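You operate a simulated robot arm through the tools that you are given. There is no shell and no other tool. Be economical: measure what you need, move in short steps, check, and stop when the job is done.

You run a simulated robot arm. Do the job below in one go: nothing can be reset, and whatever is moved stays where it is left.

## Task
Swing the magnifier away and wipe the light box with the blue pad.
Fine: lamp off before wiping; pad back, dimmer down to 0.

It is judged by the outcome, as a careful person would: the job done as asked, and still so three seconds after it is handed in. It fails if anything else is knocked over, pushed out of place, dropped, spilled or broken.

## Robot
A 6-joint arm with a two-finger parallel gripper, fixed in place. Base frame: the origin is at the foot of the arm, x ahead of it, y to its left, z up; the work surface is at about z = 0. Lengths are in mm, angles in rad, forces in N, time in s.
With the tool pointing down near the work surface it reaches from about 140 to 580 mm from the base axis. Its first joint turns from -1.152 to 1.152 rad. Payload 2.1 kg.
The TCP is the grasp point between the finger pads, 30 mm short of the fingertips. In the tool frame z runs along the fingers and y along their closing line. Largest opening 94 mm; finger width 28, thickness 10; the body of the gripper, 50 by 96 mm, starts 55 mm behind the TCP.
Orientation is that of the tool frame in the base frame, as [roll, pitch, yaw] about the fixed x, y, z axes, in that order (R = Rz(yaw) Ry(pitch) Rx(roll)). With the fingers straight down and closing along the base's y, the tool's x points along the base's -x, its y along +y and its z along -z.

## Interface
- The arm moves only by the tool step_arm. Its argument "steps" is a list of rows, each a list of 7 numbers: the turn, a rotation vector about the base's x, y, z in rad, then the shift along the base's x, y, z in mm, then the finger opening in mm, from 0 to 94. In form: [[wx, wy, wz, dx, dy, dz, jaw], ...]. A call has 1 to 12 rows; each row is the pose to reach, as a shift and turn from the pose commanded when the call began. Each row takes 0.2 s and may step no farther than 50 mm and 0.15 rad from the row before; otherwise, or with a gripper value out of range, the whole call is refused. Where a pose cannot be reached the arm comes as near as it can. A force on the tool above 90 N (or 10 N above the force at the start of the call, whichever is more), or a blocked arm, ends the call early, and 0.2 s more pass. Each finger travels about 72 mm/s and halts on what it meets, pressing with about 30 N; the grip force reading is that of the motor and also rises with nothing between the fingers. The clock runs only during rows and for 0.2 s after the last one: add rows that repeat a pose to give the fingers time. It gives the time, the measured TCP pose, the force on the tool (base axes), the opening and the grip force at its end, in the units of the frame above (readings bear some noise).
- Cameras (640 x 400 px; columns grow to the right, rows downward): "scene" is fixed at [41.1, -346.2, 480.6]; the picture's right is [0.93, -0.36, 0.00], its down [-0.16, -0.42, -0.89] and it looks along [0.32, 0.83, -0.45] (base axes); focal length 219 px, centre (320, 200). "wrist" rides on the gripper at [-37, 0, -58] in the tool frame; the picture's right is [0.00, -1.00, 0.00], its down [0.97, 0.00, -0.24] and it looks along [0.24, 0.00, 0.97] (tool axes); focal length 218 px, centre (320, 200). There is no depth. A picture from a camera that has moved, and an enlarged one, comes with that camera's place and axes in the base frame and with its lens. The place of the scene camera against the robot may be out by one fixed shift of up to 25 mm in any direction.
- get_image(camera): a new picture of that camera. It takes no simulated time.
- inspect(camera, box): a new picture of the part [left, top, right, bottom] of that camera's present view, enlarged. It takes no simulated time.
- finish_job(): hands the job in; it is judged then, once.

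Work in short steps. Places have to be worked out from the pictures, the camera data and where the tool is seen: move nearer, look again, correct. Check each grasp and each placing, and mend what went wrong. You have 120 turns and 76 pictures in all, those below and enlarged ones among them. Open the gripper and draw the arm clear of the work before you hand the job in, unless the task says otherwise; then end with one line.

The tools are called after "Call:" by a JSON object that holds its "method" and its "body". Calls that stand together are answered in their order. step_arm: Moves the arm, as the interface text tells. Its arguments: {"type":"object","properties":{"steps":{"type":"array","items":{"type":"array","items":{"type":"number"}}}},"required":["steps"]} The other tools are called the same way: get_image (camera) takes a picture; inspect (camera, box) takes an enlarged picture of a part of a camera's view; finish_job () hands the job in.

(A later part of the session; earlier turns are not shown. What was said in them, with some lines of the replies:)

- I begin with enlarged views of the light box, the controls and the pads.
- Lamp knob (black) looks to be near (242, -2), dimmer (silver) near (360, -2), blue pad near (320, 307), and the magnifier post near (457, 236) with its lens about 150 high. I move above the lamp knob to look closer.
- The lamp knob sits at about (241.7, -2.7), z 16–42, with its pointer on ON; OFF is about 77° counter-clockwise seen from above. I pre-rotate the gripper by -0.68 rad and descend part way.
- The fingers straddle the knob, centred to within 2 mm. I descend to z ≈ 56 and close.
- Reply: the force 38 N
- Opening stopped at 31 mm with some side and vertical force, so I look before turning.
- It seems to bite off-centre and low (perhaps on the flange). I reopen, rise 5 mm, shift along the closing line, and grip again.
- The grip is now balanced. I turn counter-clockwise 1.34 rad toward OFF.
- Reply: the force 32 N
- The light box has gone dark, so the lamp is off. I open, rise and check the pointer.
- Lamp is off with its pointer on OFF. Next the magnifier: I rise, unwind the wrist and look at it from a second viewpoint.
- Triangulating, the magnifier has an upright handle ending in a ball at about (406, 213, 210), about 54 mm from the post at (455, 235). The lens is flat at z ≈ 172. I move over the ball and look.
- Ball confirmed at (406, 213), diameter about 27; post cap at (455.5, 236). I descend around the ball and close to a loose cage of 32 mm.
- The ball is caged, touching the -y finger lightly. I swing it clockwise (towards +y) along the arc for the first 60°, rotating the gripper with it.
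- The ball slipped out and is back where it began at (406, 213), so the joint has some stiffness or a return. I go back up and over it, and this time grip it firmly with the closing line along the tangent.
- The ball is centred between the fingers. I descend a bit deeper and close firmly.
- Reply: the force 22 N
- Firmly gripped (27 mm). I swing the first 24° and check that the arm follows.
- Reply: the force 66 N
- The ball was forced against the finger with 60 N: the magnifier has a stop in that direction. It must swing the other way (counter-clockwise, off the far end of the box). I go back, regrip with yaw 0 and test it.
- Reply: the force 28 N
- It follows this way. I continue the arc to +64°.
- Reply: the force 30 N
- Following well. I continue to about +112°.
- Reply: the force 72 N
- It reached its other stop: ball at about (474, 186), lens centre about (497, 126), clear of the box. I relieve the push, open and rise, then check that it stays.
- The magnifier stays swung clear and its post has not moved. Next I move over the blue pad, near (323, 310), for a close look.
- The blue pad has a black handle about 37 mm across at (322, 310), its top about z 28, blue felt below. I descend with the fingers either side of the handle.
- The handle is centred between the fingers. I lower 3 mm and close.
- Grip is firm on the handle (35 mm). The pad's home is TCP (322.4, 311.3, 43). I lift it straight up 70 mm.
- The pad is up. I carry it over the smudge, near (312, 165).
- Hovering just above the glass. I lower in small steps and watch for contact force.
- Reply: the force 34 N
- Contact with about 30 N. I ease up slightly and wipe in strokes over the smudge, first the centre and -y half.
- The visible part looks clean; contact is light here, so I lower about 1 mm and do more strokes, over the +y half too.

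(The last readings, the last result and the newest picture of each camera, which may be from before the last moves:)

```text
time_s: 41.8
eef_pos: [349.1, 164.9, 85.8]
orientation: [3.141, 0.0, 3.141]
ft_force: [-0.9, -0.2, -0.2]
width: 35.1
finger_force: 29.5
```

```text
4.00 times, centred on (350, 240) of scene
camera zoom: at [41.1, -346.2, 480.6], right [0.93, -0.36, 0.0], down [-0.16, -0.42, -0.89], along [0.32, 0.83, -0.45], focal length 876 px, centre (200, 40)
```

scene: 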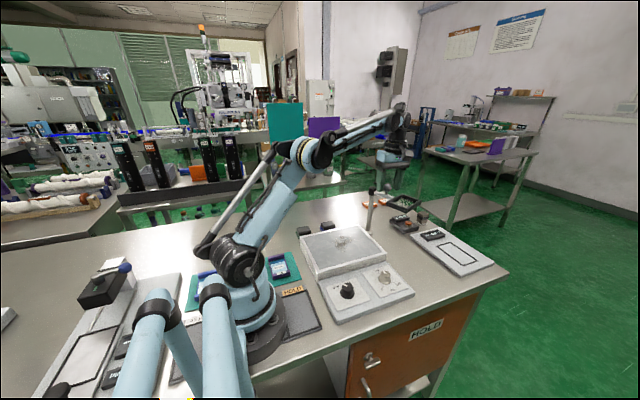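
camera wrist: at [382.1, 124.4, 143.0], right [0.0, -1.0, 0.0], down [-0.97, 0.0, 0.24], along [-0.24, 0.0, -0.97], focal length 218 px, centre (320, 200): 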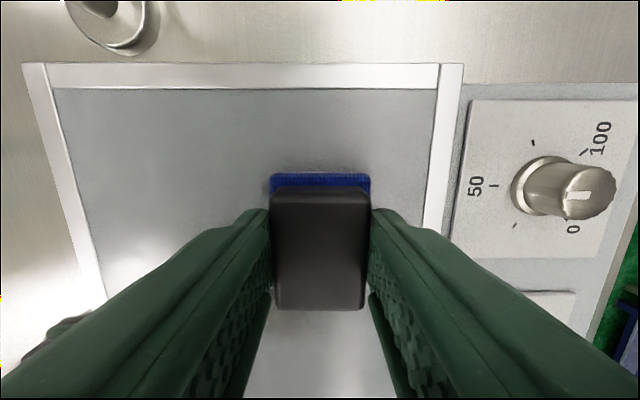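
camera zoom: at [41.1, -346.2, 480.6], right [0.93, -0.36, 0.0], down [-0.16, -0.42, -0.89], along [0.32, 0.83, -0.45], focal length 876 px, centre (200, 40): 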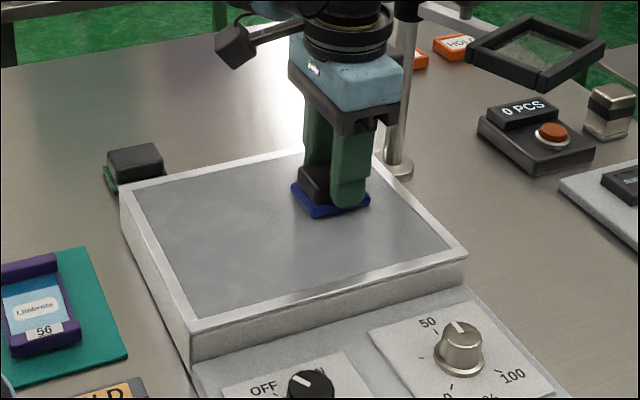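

The smudge seems gone. I lift off and look at the whole glass on the way back.

Call:
{"method": "step_arm", "body": {"steps": [[0, 0, 0, 0, 0, 28, 15], [0, 0, 0, -10, 30, 40, 15], [0, 0, 0, -20, 70, 60, 15], [0, 0, 0, -27, 110, 60, 15], [0, 0, 0, -27, 146, 50, 15], [0, 0, 0, -27, 146, 35, 15], [0, 0, 0, -27, 146, 35, 15]]}}

Call:
{"method": "get_image", "body": {"camera": "wrist"}}

Call:
{"method": "inspect", "body": {"camera": "scene", "box": [280, 190, 420, 290]}}

```text
time_s: 43.4
eef_pos: [323.0, 313.7, 121.6]
orientation: [3.141, 0.001, 3.141]
ft_force: [-0.3, -0.4, -0.1]
width: 35.2
finger_force: 31.0
```

```text
34 pictures are left
camera wrist: at [360.6, 315.0, 178.6], right [0.0, -1.0, 0.0], down [-0.97, 0.0, 0.24], along [-0.24, 0.0, -0.97], focal length 218 px, centre (320, 200)
```

wrist: 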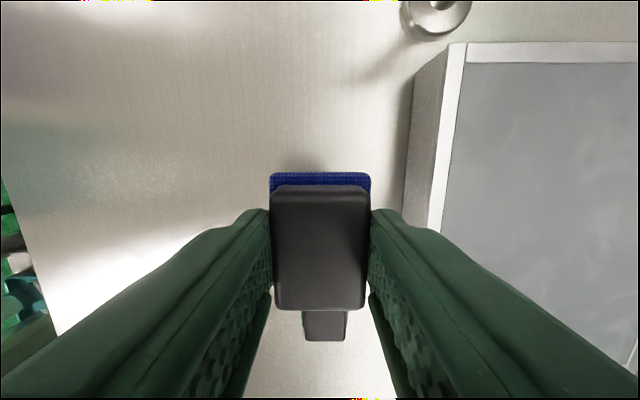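

```text
4.00 times, centred on (350, 240) of scene
camera zoom: at [41.1, -346.2, 480.6], right [0.93, -0.36, 0.0], down [-0.16, -0.42, -0.89], along [0.32, 0.83, -0.45], focal length 876 px, centre (200, 40)
```

zoom: 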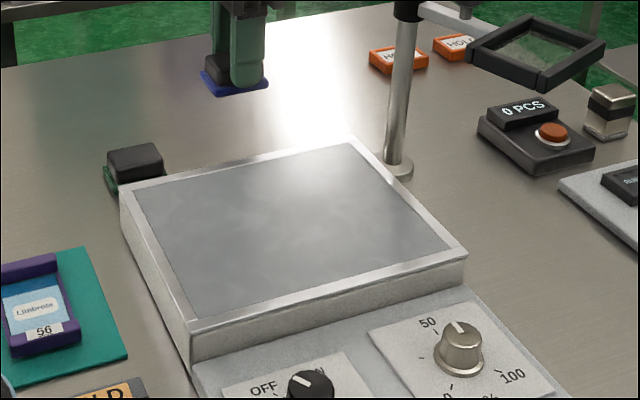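

The glass is clean. I lower the pad back to exactly where it was picked up.

Call:
{"method": "step_arm", "body": {"steps": [[0, 0, 0, -1, 0, -25, 15], [0, 0, 0, -1, 0, -50, 15], [0, 0, 0, -1, 0, -66, 15], [0, 0, 0, -1, 0, -73, 15], [0, 0, 0, -1, 0, -76, 15], [0, 0, 0, -1, 0, -76, 15]]}}

```text
time_s: 44.8
eef_pos: [321.9, 311.5, 43.4]
orientation: [-3.141, 0.002, 3.141]
ft_force: [1.0, 0.4, 0.0]
width: 35.0
finger_force: 30.2
```

Call:
{"method": "step_arm", "body": {"steps": [[0, 0, 0, 0, 0, -0.7, 15], [0, 0, 0, 0, 0, -0.7, 45], [0, 0, 0, 0, 0, -0.7, 62], [0, 0, 0, 0, 0, -0.7, 62], [0, 0, 0, 0, 0, 30, 62], [0, 0, 0, 0, 0, 70, 62], [0, 0, 0, 0, 0, 110, 62], [0, 0, 0, 0, 0, 110, 62]]}}

Call:
{"method": "get_image", "body": {"camera": "wrist"}}

```text
time_s: 46.6
eef_pos: [323.4, 312.1, 153.4]
orientation: [-3.141, 0.0, 3.141]
ft_force: [0.3, 0.0, 0.2]
width: 61.9
finger_force: 0.1
```

```text
32 pictures are left
camera wrist: at [360.5, 313.4, 209.7], right [0.0, -1.0, 0.0], down [-0.97, 0.0, 0.24], along [-0.24, 0.0, -0.97], focal length 218 px, centre (320, 200)
```

wrist: 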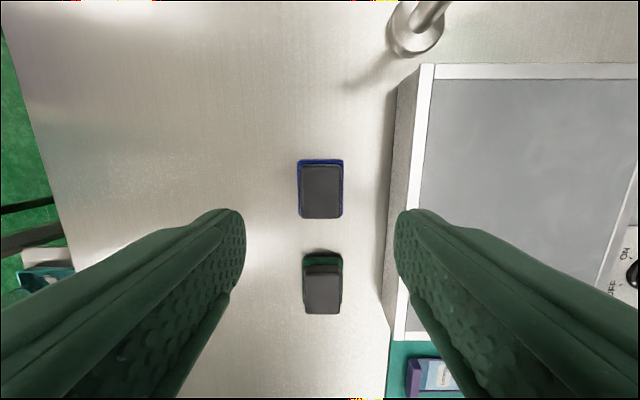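

The pad is back in place. Now the dimmer: I travel across to above it, near (360, -2).

Call:
{"method": "step_arm", "body": {"steps": [[0, 0, 0, 0, -20, 30, 62], [0, 0, 0, 0, -65, 40, 62], [0, 0, 0, 5, -112, 40, 62], [0, 0, 0, 10, -160, 40, 62], [0, 0, 0, 20, -208, 40, 62], [0, 0, 0, 30, -256, 40, 62], [0, 0, 0, 38, -290, 20, 62], [0, 0, 0, 38, -313, 0, 62], [0, 0, 0, 38, -313, 0, 62]]}}

Call:
{"method": "get_image", "body": {"camera": "wrist"}}

Call:
{"method": "inspect", "body": {"camera": "wrist", "box": [240, 120, 400, 270]}}

```text
time_s: 48.6
eef_pos: [362.4, 0.8, 152.6]
orientation: [-3.141, 0.001, -3.141]
ft_force: [-0.2, -0.3, 0.1]
width: 62.0
finger_force: 0.1
```

```text
31 pictures are left
camera wrist: at [399.3, 0.3, 209.7], right [0.0, -1.0, 0.0], down [-0.97, 0.0, 0.24], along [-0.24, 0.0, -0.97], focal length 218 px, centre (320, 200)
```

wrist: 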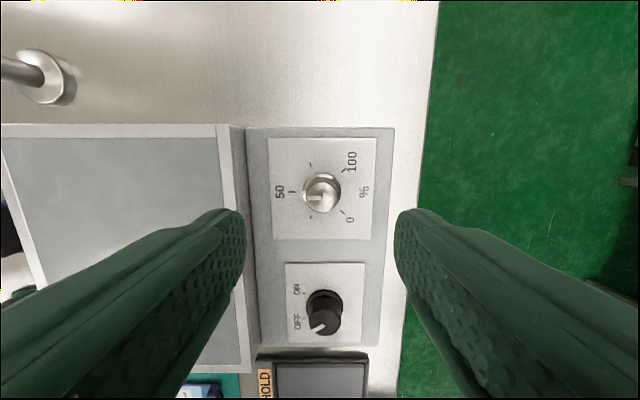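

```text
2.67 times, centred on (320, 195) of wrist
camera zoom: at [399.3, 0.3, 209.7], right [0.0, -1.0, 0.0], down [-0.97, 0.0, 0.24], along [-0.24, 0.0, -0.97], focal length 582 px, centre (320, 213)
```

zoom: 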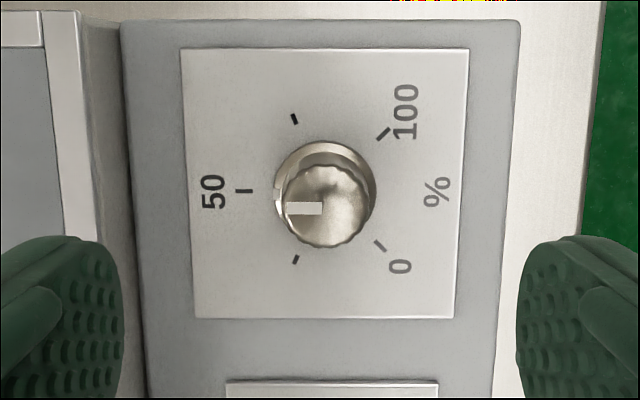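

Dimmer knob at about (360.5, -1.2), pointer at 50; the 0 tick is 135° counter-clockwise. I pre-rotate by -1.17 rad and descend partly.

Call:
{"method": "step_arm", "body": {"steps": [[0, 0, -0.14, 0, 0, -5, 62], [0, 0, -0.28, 0, 0, -10, 62], [0, 0, -0.42, 0, 0, -15, 62], [0, 0, -0.56, 0, 0, -20, 62], [0, 0, -0.7, 0, 0, -25, 62], [0, 0, -0.84, 0, 0, -30, 62], [0, 0, -0.98, 0, 0, -35, 62], [0, 0, -1.1, 0, 0, -40, 62], [0, 0, -1.17, 0, 0, -45, 55], [0, 0, -1.17, 0, 0, -45, 50]]}}

Call:
{"method": "get_image", "body": {"camera": "wrist"}}

```text
time_s: 50.8
eef_pos: [361.3, -2.2, 110.1]
orientation: [3.139, 0.0, 1.97]
ft_force: [-0.5, -0.2, -0.2]
width: 49.8
finger_force: 0.1
```

```text
29 pictures are left
camera wrist: at [374.2, -34.9, 166.6], right [-0.92, -0.39, 0.0], down [-0.38, 0.89, 0.24], along [-0.09, 0.22, -0.97], focal length 218 px, centre (320, 200)
```

wrist: 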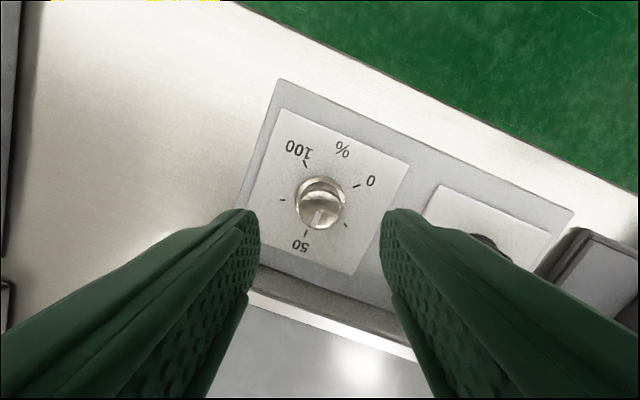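

Well centred. I descend to z ≈ 60 and close on the knob.

Call:
{"method": "step_arm", "body": {"steps": [[0, 0, 0, 0, 0, -25, 50], [0, 0, 0, 0, 0, -48, 50], [0, 0, 0, 0, 0, -48, 50], [0, 0, 0, 0, 0, -48, 35], [0, 0, 0, 0, 0, -48, 20], [0, 0, 0, 0, 0, -48, 15], [0, 0, 0, 0, 0, -48, 15]]}}

Call:
{"method": "inspect", "body": {"camera": "wrist", "box": [220, 120, 420, 280]}}

```text
time_s: 52.4
eef_pos: [360.1, -3.5, 60.7]
orientation: [-3.14, 0.001, 1.97]
ft_force: [-9.9, -4.8, -13.9]
width: 27.1
finger_force: 44.2
```

```text
2.50 times, centred on (320, 200) of wrist
camera zoom: at [375.0, -36.6, 117.8], right [-0.92, -0.39, 0.0], down [-0.38, 0.89, 0.24], along [-0.09, 0.22, -0.97], focal length 546 px, centre (320, 200)
```

zoom: 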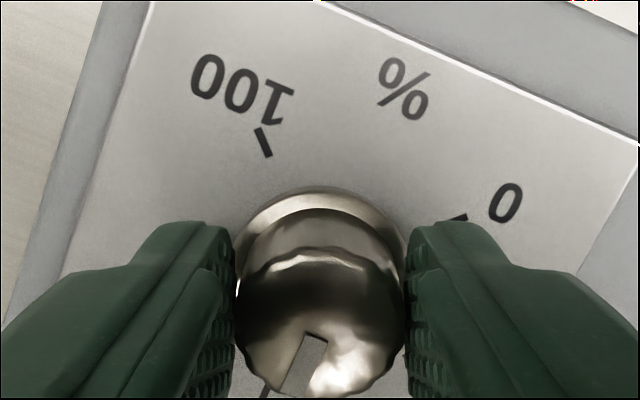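

Gripped at 27 mm. I turn counter-clockwise, first 1.26 rad.

Call:
{"method": "step_arm", "body": {"steps": [[0, 0, 0.14, 0, 0, 0, 15], [0, 0, 0.28, 0, 0, 0, 15], [0, 0, 0.42, 0, 0, 0, 15], [0, 0, 0.56, 0, 0, 0, 15], [0, 0, 0.7, 0, 0, 0, 15], [0, 0, 0.84, 0, 0, 0, 15], [0, 0, 0.98, 0, 0, 0, 15], [0, 0, 1.12, 0, 0, 0, 15], [0, 0, 1.26, 0, 0, 0, 15], [0, 0, 1.26, 0, 0, 0, 15]]}}

Call:
{"method": "inspect", "body": {"camera": "wrist", "box": [220, 120, 420, 280]}}

```text
time_s: 54.6
eef_pos: [360.2, -2.5, 60.0]
orientation: [-3.138, -0.001, -3.05]
ft_force: [11.1, -21.0, 28.3]
width: 27.6
finger_force: 44.5
```

```text
2.50 times, centred on (320, 200) of wrist
camera zoom: at [397.3, 2.5, 117.1], right [0.09, -1.0, 0.0], down [-0.97, -0.09, 0.24], along [-0.24, -0.03, -0.97], focal length 546 px, centre (320, 200)
```

zoom: 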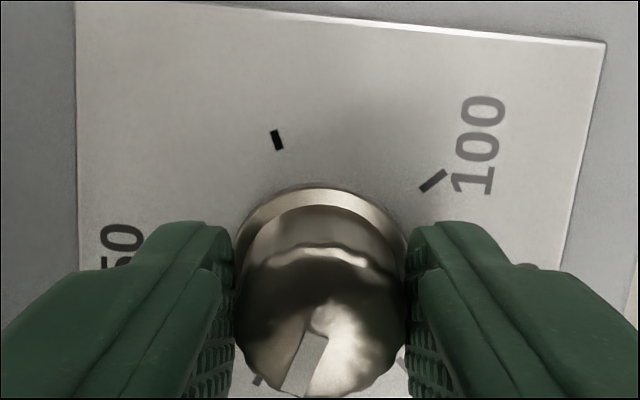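

No slip. I complete the turn to 2.36 rad.

Call:
{"method": "step_arm", "body": {"steps": [[0, 0, 0.14, 0, 0, 0, 15], [0, 0, 0.28, 0, 0, 0, 15], [0, 0, 0.42, 0, 0, 0, 15], [0, 0, 0.56, 0, 0, 0, 15], [0, 0, 0.7, 0, 0, 0, 15], [0, 0, 0.84, 0, 0, 0, 15], [0, 0, 0.98, 0, 0, 0, 15], [0, 0, 1.1, 0, 0, 0, 15], [0, 0, 1.1, 0, 0, 0, 15]]}}

Call:
{"method": "inspect", "body": {"camera": "wrist", "box": [220, 120, 420, 280]}}

```text
time_s: 56.6
eef_pos: [360.2, -0.9, 61.7]
orientation: [-3.14, -0.001, -1.949]
ft_force: [15.6, -12.4, -21.4]
width: 27.9
finger_force: 45.5
```

```text
2.50 times, centred on (320, 200) of wrist
camera zoom: at [373.7, 33.6, 118.0], right [0.93, -0.37, 0.0], down [-0.36, -0.9, 0.24], along [-0.09, -0.22, -0.97], focal length 546 px, centre (320, 200)
```

zoom: 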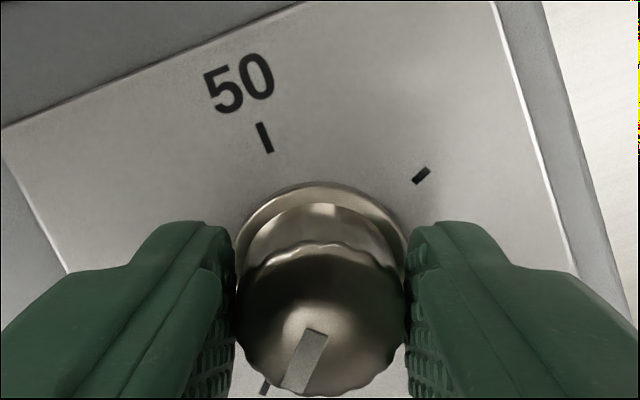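

The pointer now lines up with the 0 tick. I release, rise and check.

Call:
{"method": "step_arm", "body": {"steps": [[0, 0, 0, 0, 0, 0, 35], [0, 0, 0, 0, 0, 0, 55], [0, 0, 0, 0, 0, 0, 60], [0, 0, 0, 0, 0, 35, 60], [0, 0, -0.14, 0, 0, 70, 60], [0, 0, -0.28, 0, 0, 90, 60], [0, 0, -0.42, 0, 0, 90, 60], [0, 0, -0.56, 0, 0, 90, 60], [0, 0, -0.7, 0, 0, 90, 60], [0, 0, -0.84, 0, 0, 90, 60], [0, 0, -0.98, 0, 0, 90, 60], [0, 0, -1.12, 0, 0, 90, 60]]}}

Call:
{"method": "inspect", "body": {"camera": "wrist", "box": [240, 120, 400, 270]}}

```text
time_s: 59.2
eef_pos: [360.6, -0.2, 150.7]
orientation: [-3.141, 0.001, -3.074]
ft_force: [0.7, -0.1, 0.9]
width: 60.1
finger_force: 0.0
```

```text
2.67 times, centred on (320, 195) of wrist
camera zoom: at [396.5, 2.3, 207.7], right [0.07, -1.0, 0.0], down [-0.97, -0.07, 0.24], along [-0.24, -0.02, -0.97], focal length 582 px, centre (320, 213)
```

zoom: 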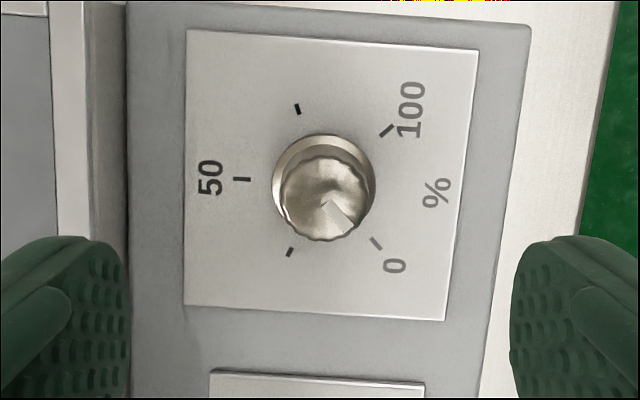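

Call:
{"method": "inspect", "body": {"camera": "wrist", "box": [300, 165, 350, 225]}}

Call:
{"method": "get_image", "body": {"camera": "scene"}}

```text
6.67 times, centred on (325, 195) of wrist
camera zoom: at [396.5, 2.3, 207.7], right [0.07, -1.0, 0.0], down [-0.97, -0.07, 0.24], along [-0.24, -0.02, -0.97], focal length 1455 px, centre (287, 233)
```

zoom: 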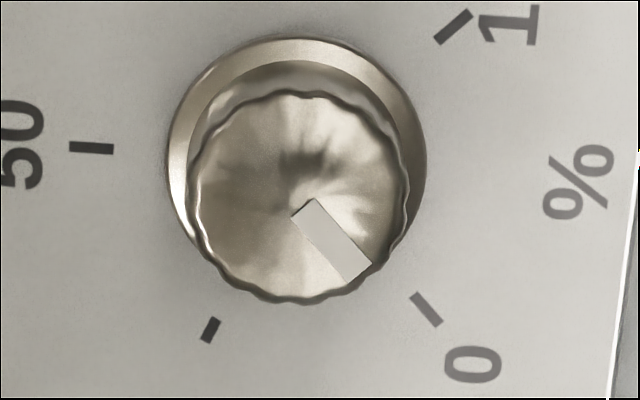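

```text
23 pictures are left
```

scene: 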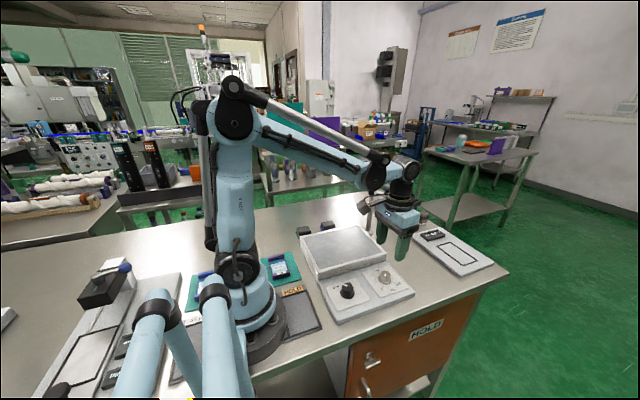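

The pointer is parallel with the 0 tick: dimmer is at 0. I draw the arm up and away and take a last look.

Call:
{"method": "step_arm", "body": {"steps": [[0, 0, 0, -10, 5, 45, 80], [0, 0, 0, -25, 20, 90, 90], [0, 0, 0, -45, 40, 130, 94], [0, 0, 0, -70, 60, 165, 94], [0, 0, 0, -95, 80, 200, 94], [0, 0, 0, -110, 100, 230, 94], [0, 0, 0, -110, 100, 230, 94]]}}

Call:
{"method": "get_image", "body": {"camera": "wrist"}}

Call:
{"method": "inspect", "body": {"camera": "scene", "box": [270, 170, 510, 330]}}

```text
time_s: 60.8
eef_pos: [252.4, 97.4, 380.9]
orientation: [3.141, -0.001, -3.074]
ft_force: [0.0, -0.4, 0.2]
width: 94.1
finger_force: 0.1
```

```text
22 pictures are left
camera wrist: at [288.7, 100.8, 438.2], right [0.07, -1.0, 0.0], down [-0.97, -0.07, 0.24], along [-0.24, -0.02, -0.97], focal length 218 px, centre (320, 200)
```

wrist: 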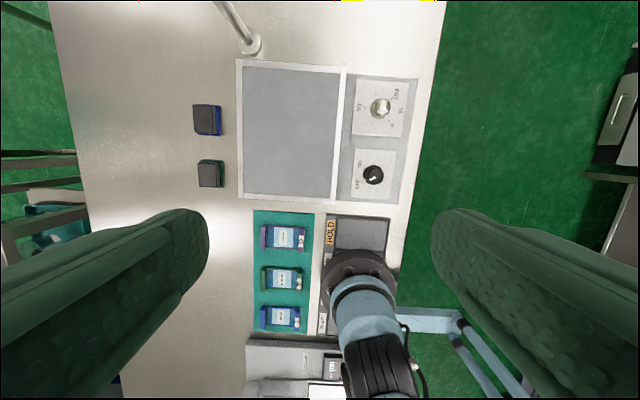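

```text
2.50 times, centred on (390, 250) of scene
camera zoom: at [41.1, -346.2, 480.6], right [0.93, -0.36, 0.0], down [-0.16, -0.42, -0.89], along [0.32, 0.83, -0.45], focal length 548 px, centre (145, 75)
```

zoom: 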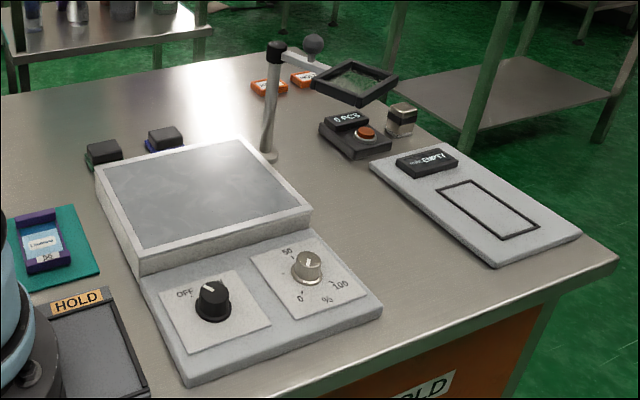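

I verify both knobs once more in close-up.

Call:
{"method": "inspect", "body": {"camera": "scene", "box": [330, 255, 420, 315]}}

Call:
{"method": "inspect", "body": {"camera": "wrist", "box": [345, 75, 415, 205]}}

```text
6.67 times, centred on (375, 285) of scene
camera zoom: at [41.1, -346.2, 480.6], right [0.93, -0.36, 0.0], down [-0.16, -0.42, -0.89], along [0.32, 0.83, -0.45], focal length 1460 px, centre (-47, -367)
```

zoom: 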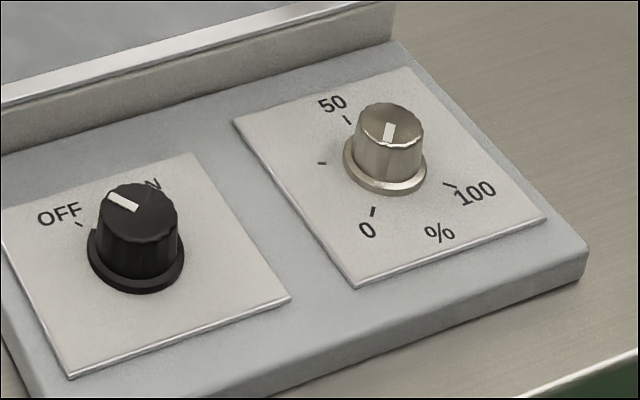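

```text
3.08 times, centred on (380, 140) of wrist
camera zoom: at [288.7, 100.8, 438.2], right [0.07, -1.0, 0.0], down [-0.97, -0.07, 0.24], along [-0.24, -0.02, -0.97], focal length 672 px, centre (135, 385)
```

zoom: 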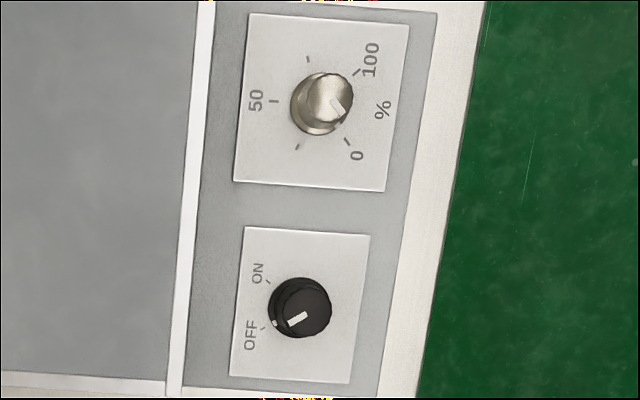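

The lamp points to OFF and the dimmer to 0. The glass is clean, the pad is home, the magnifier is swung clear, and the arm is out of the way, so I hand the job in.

Call:
{"method": "finish_job", "body": {}}

```text
The job is handed in.
```

The job is done: the lamp is off, the magnifier is swung clear, the light box is wiped clean, the blue pad is back where it was, and the dimmer is at 0.
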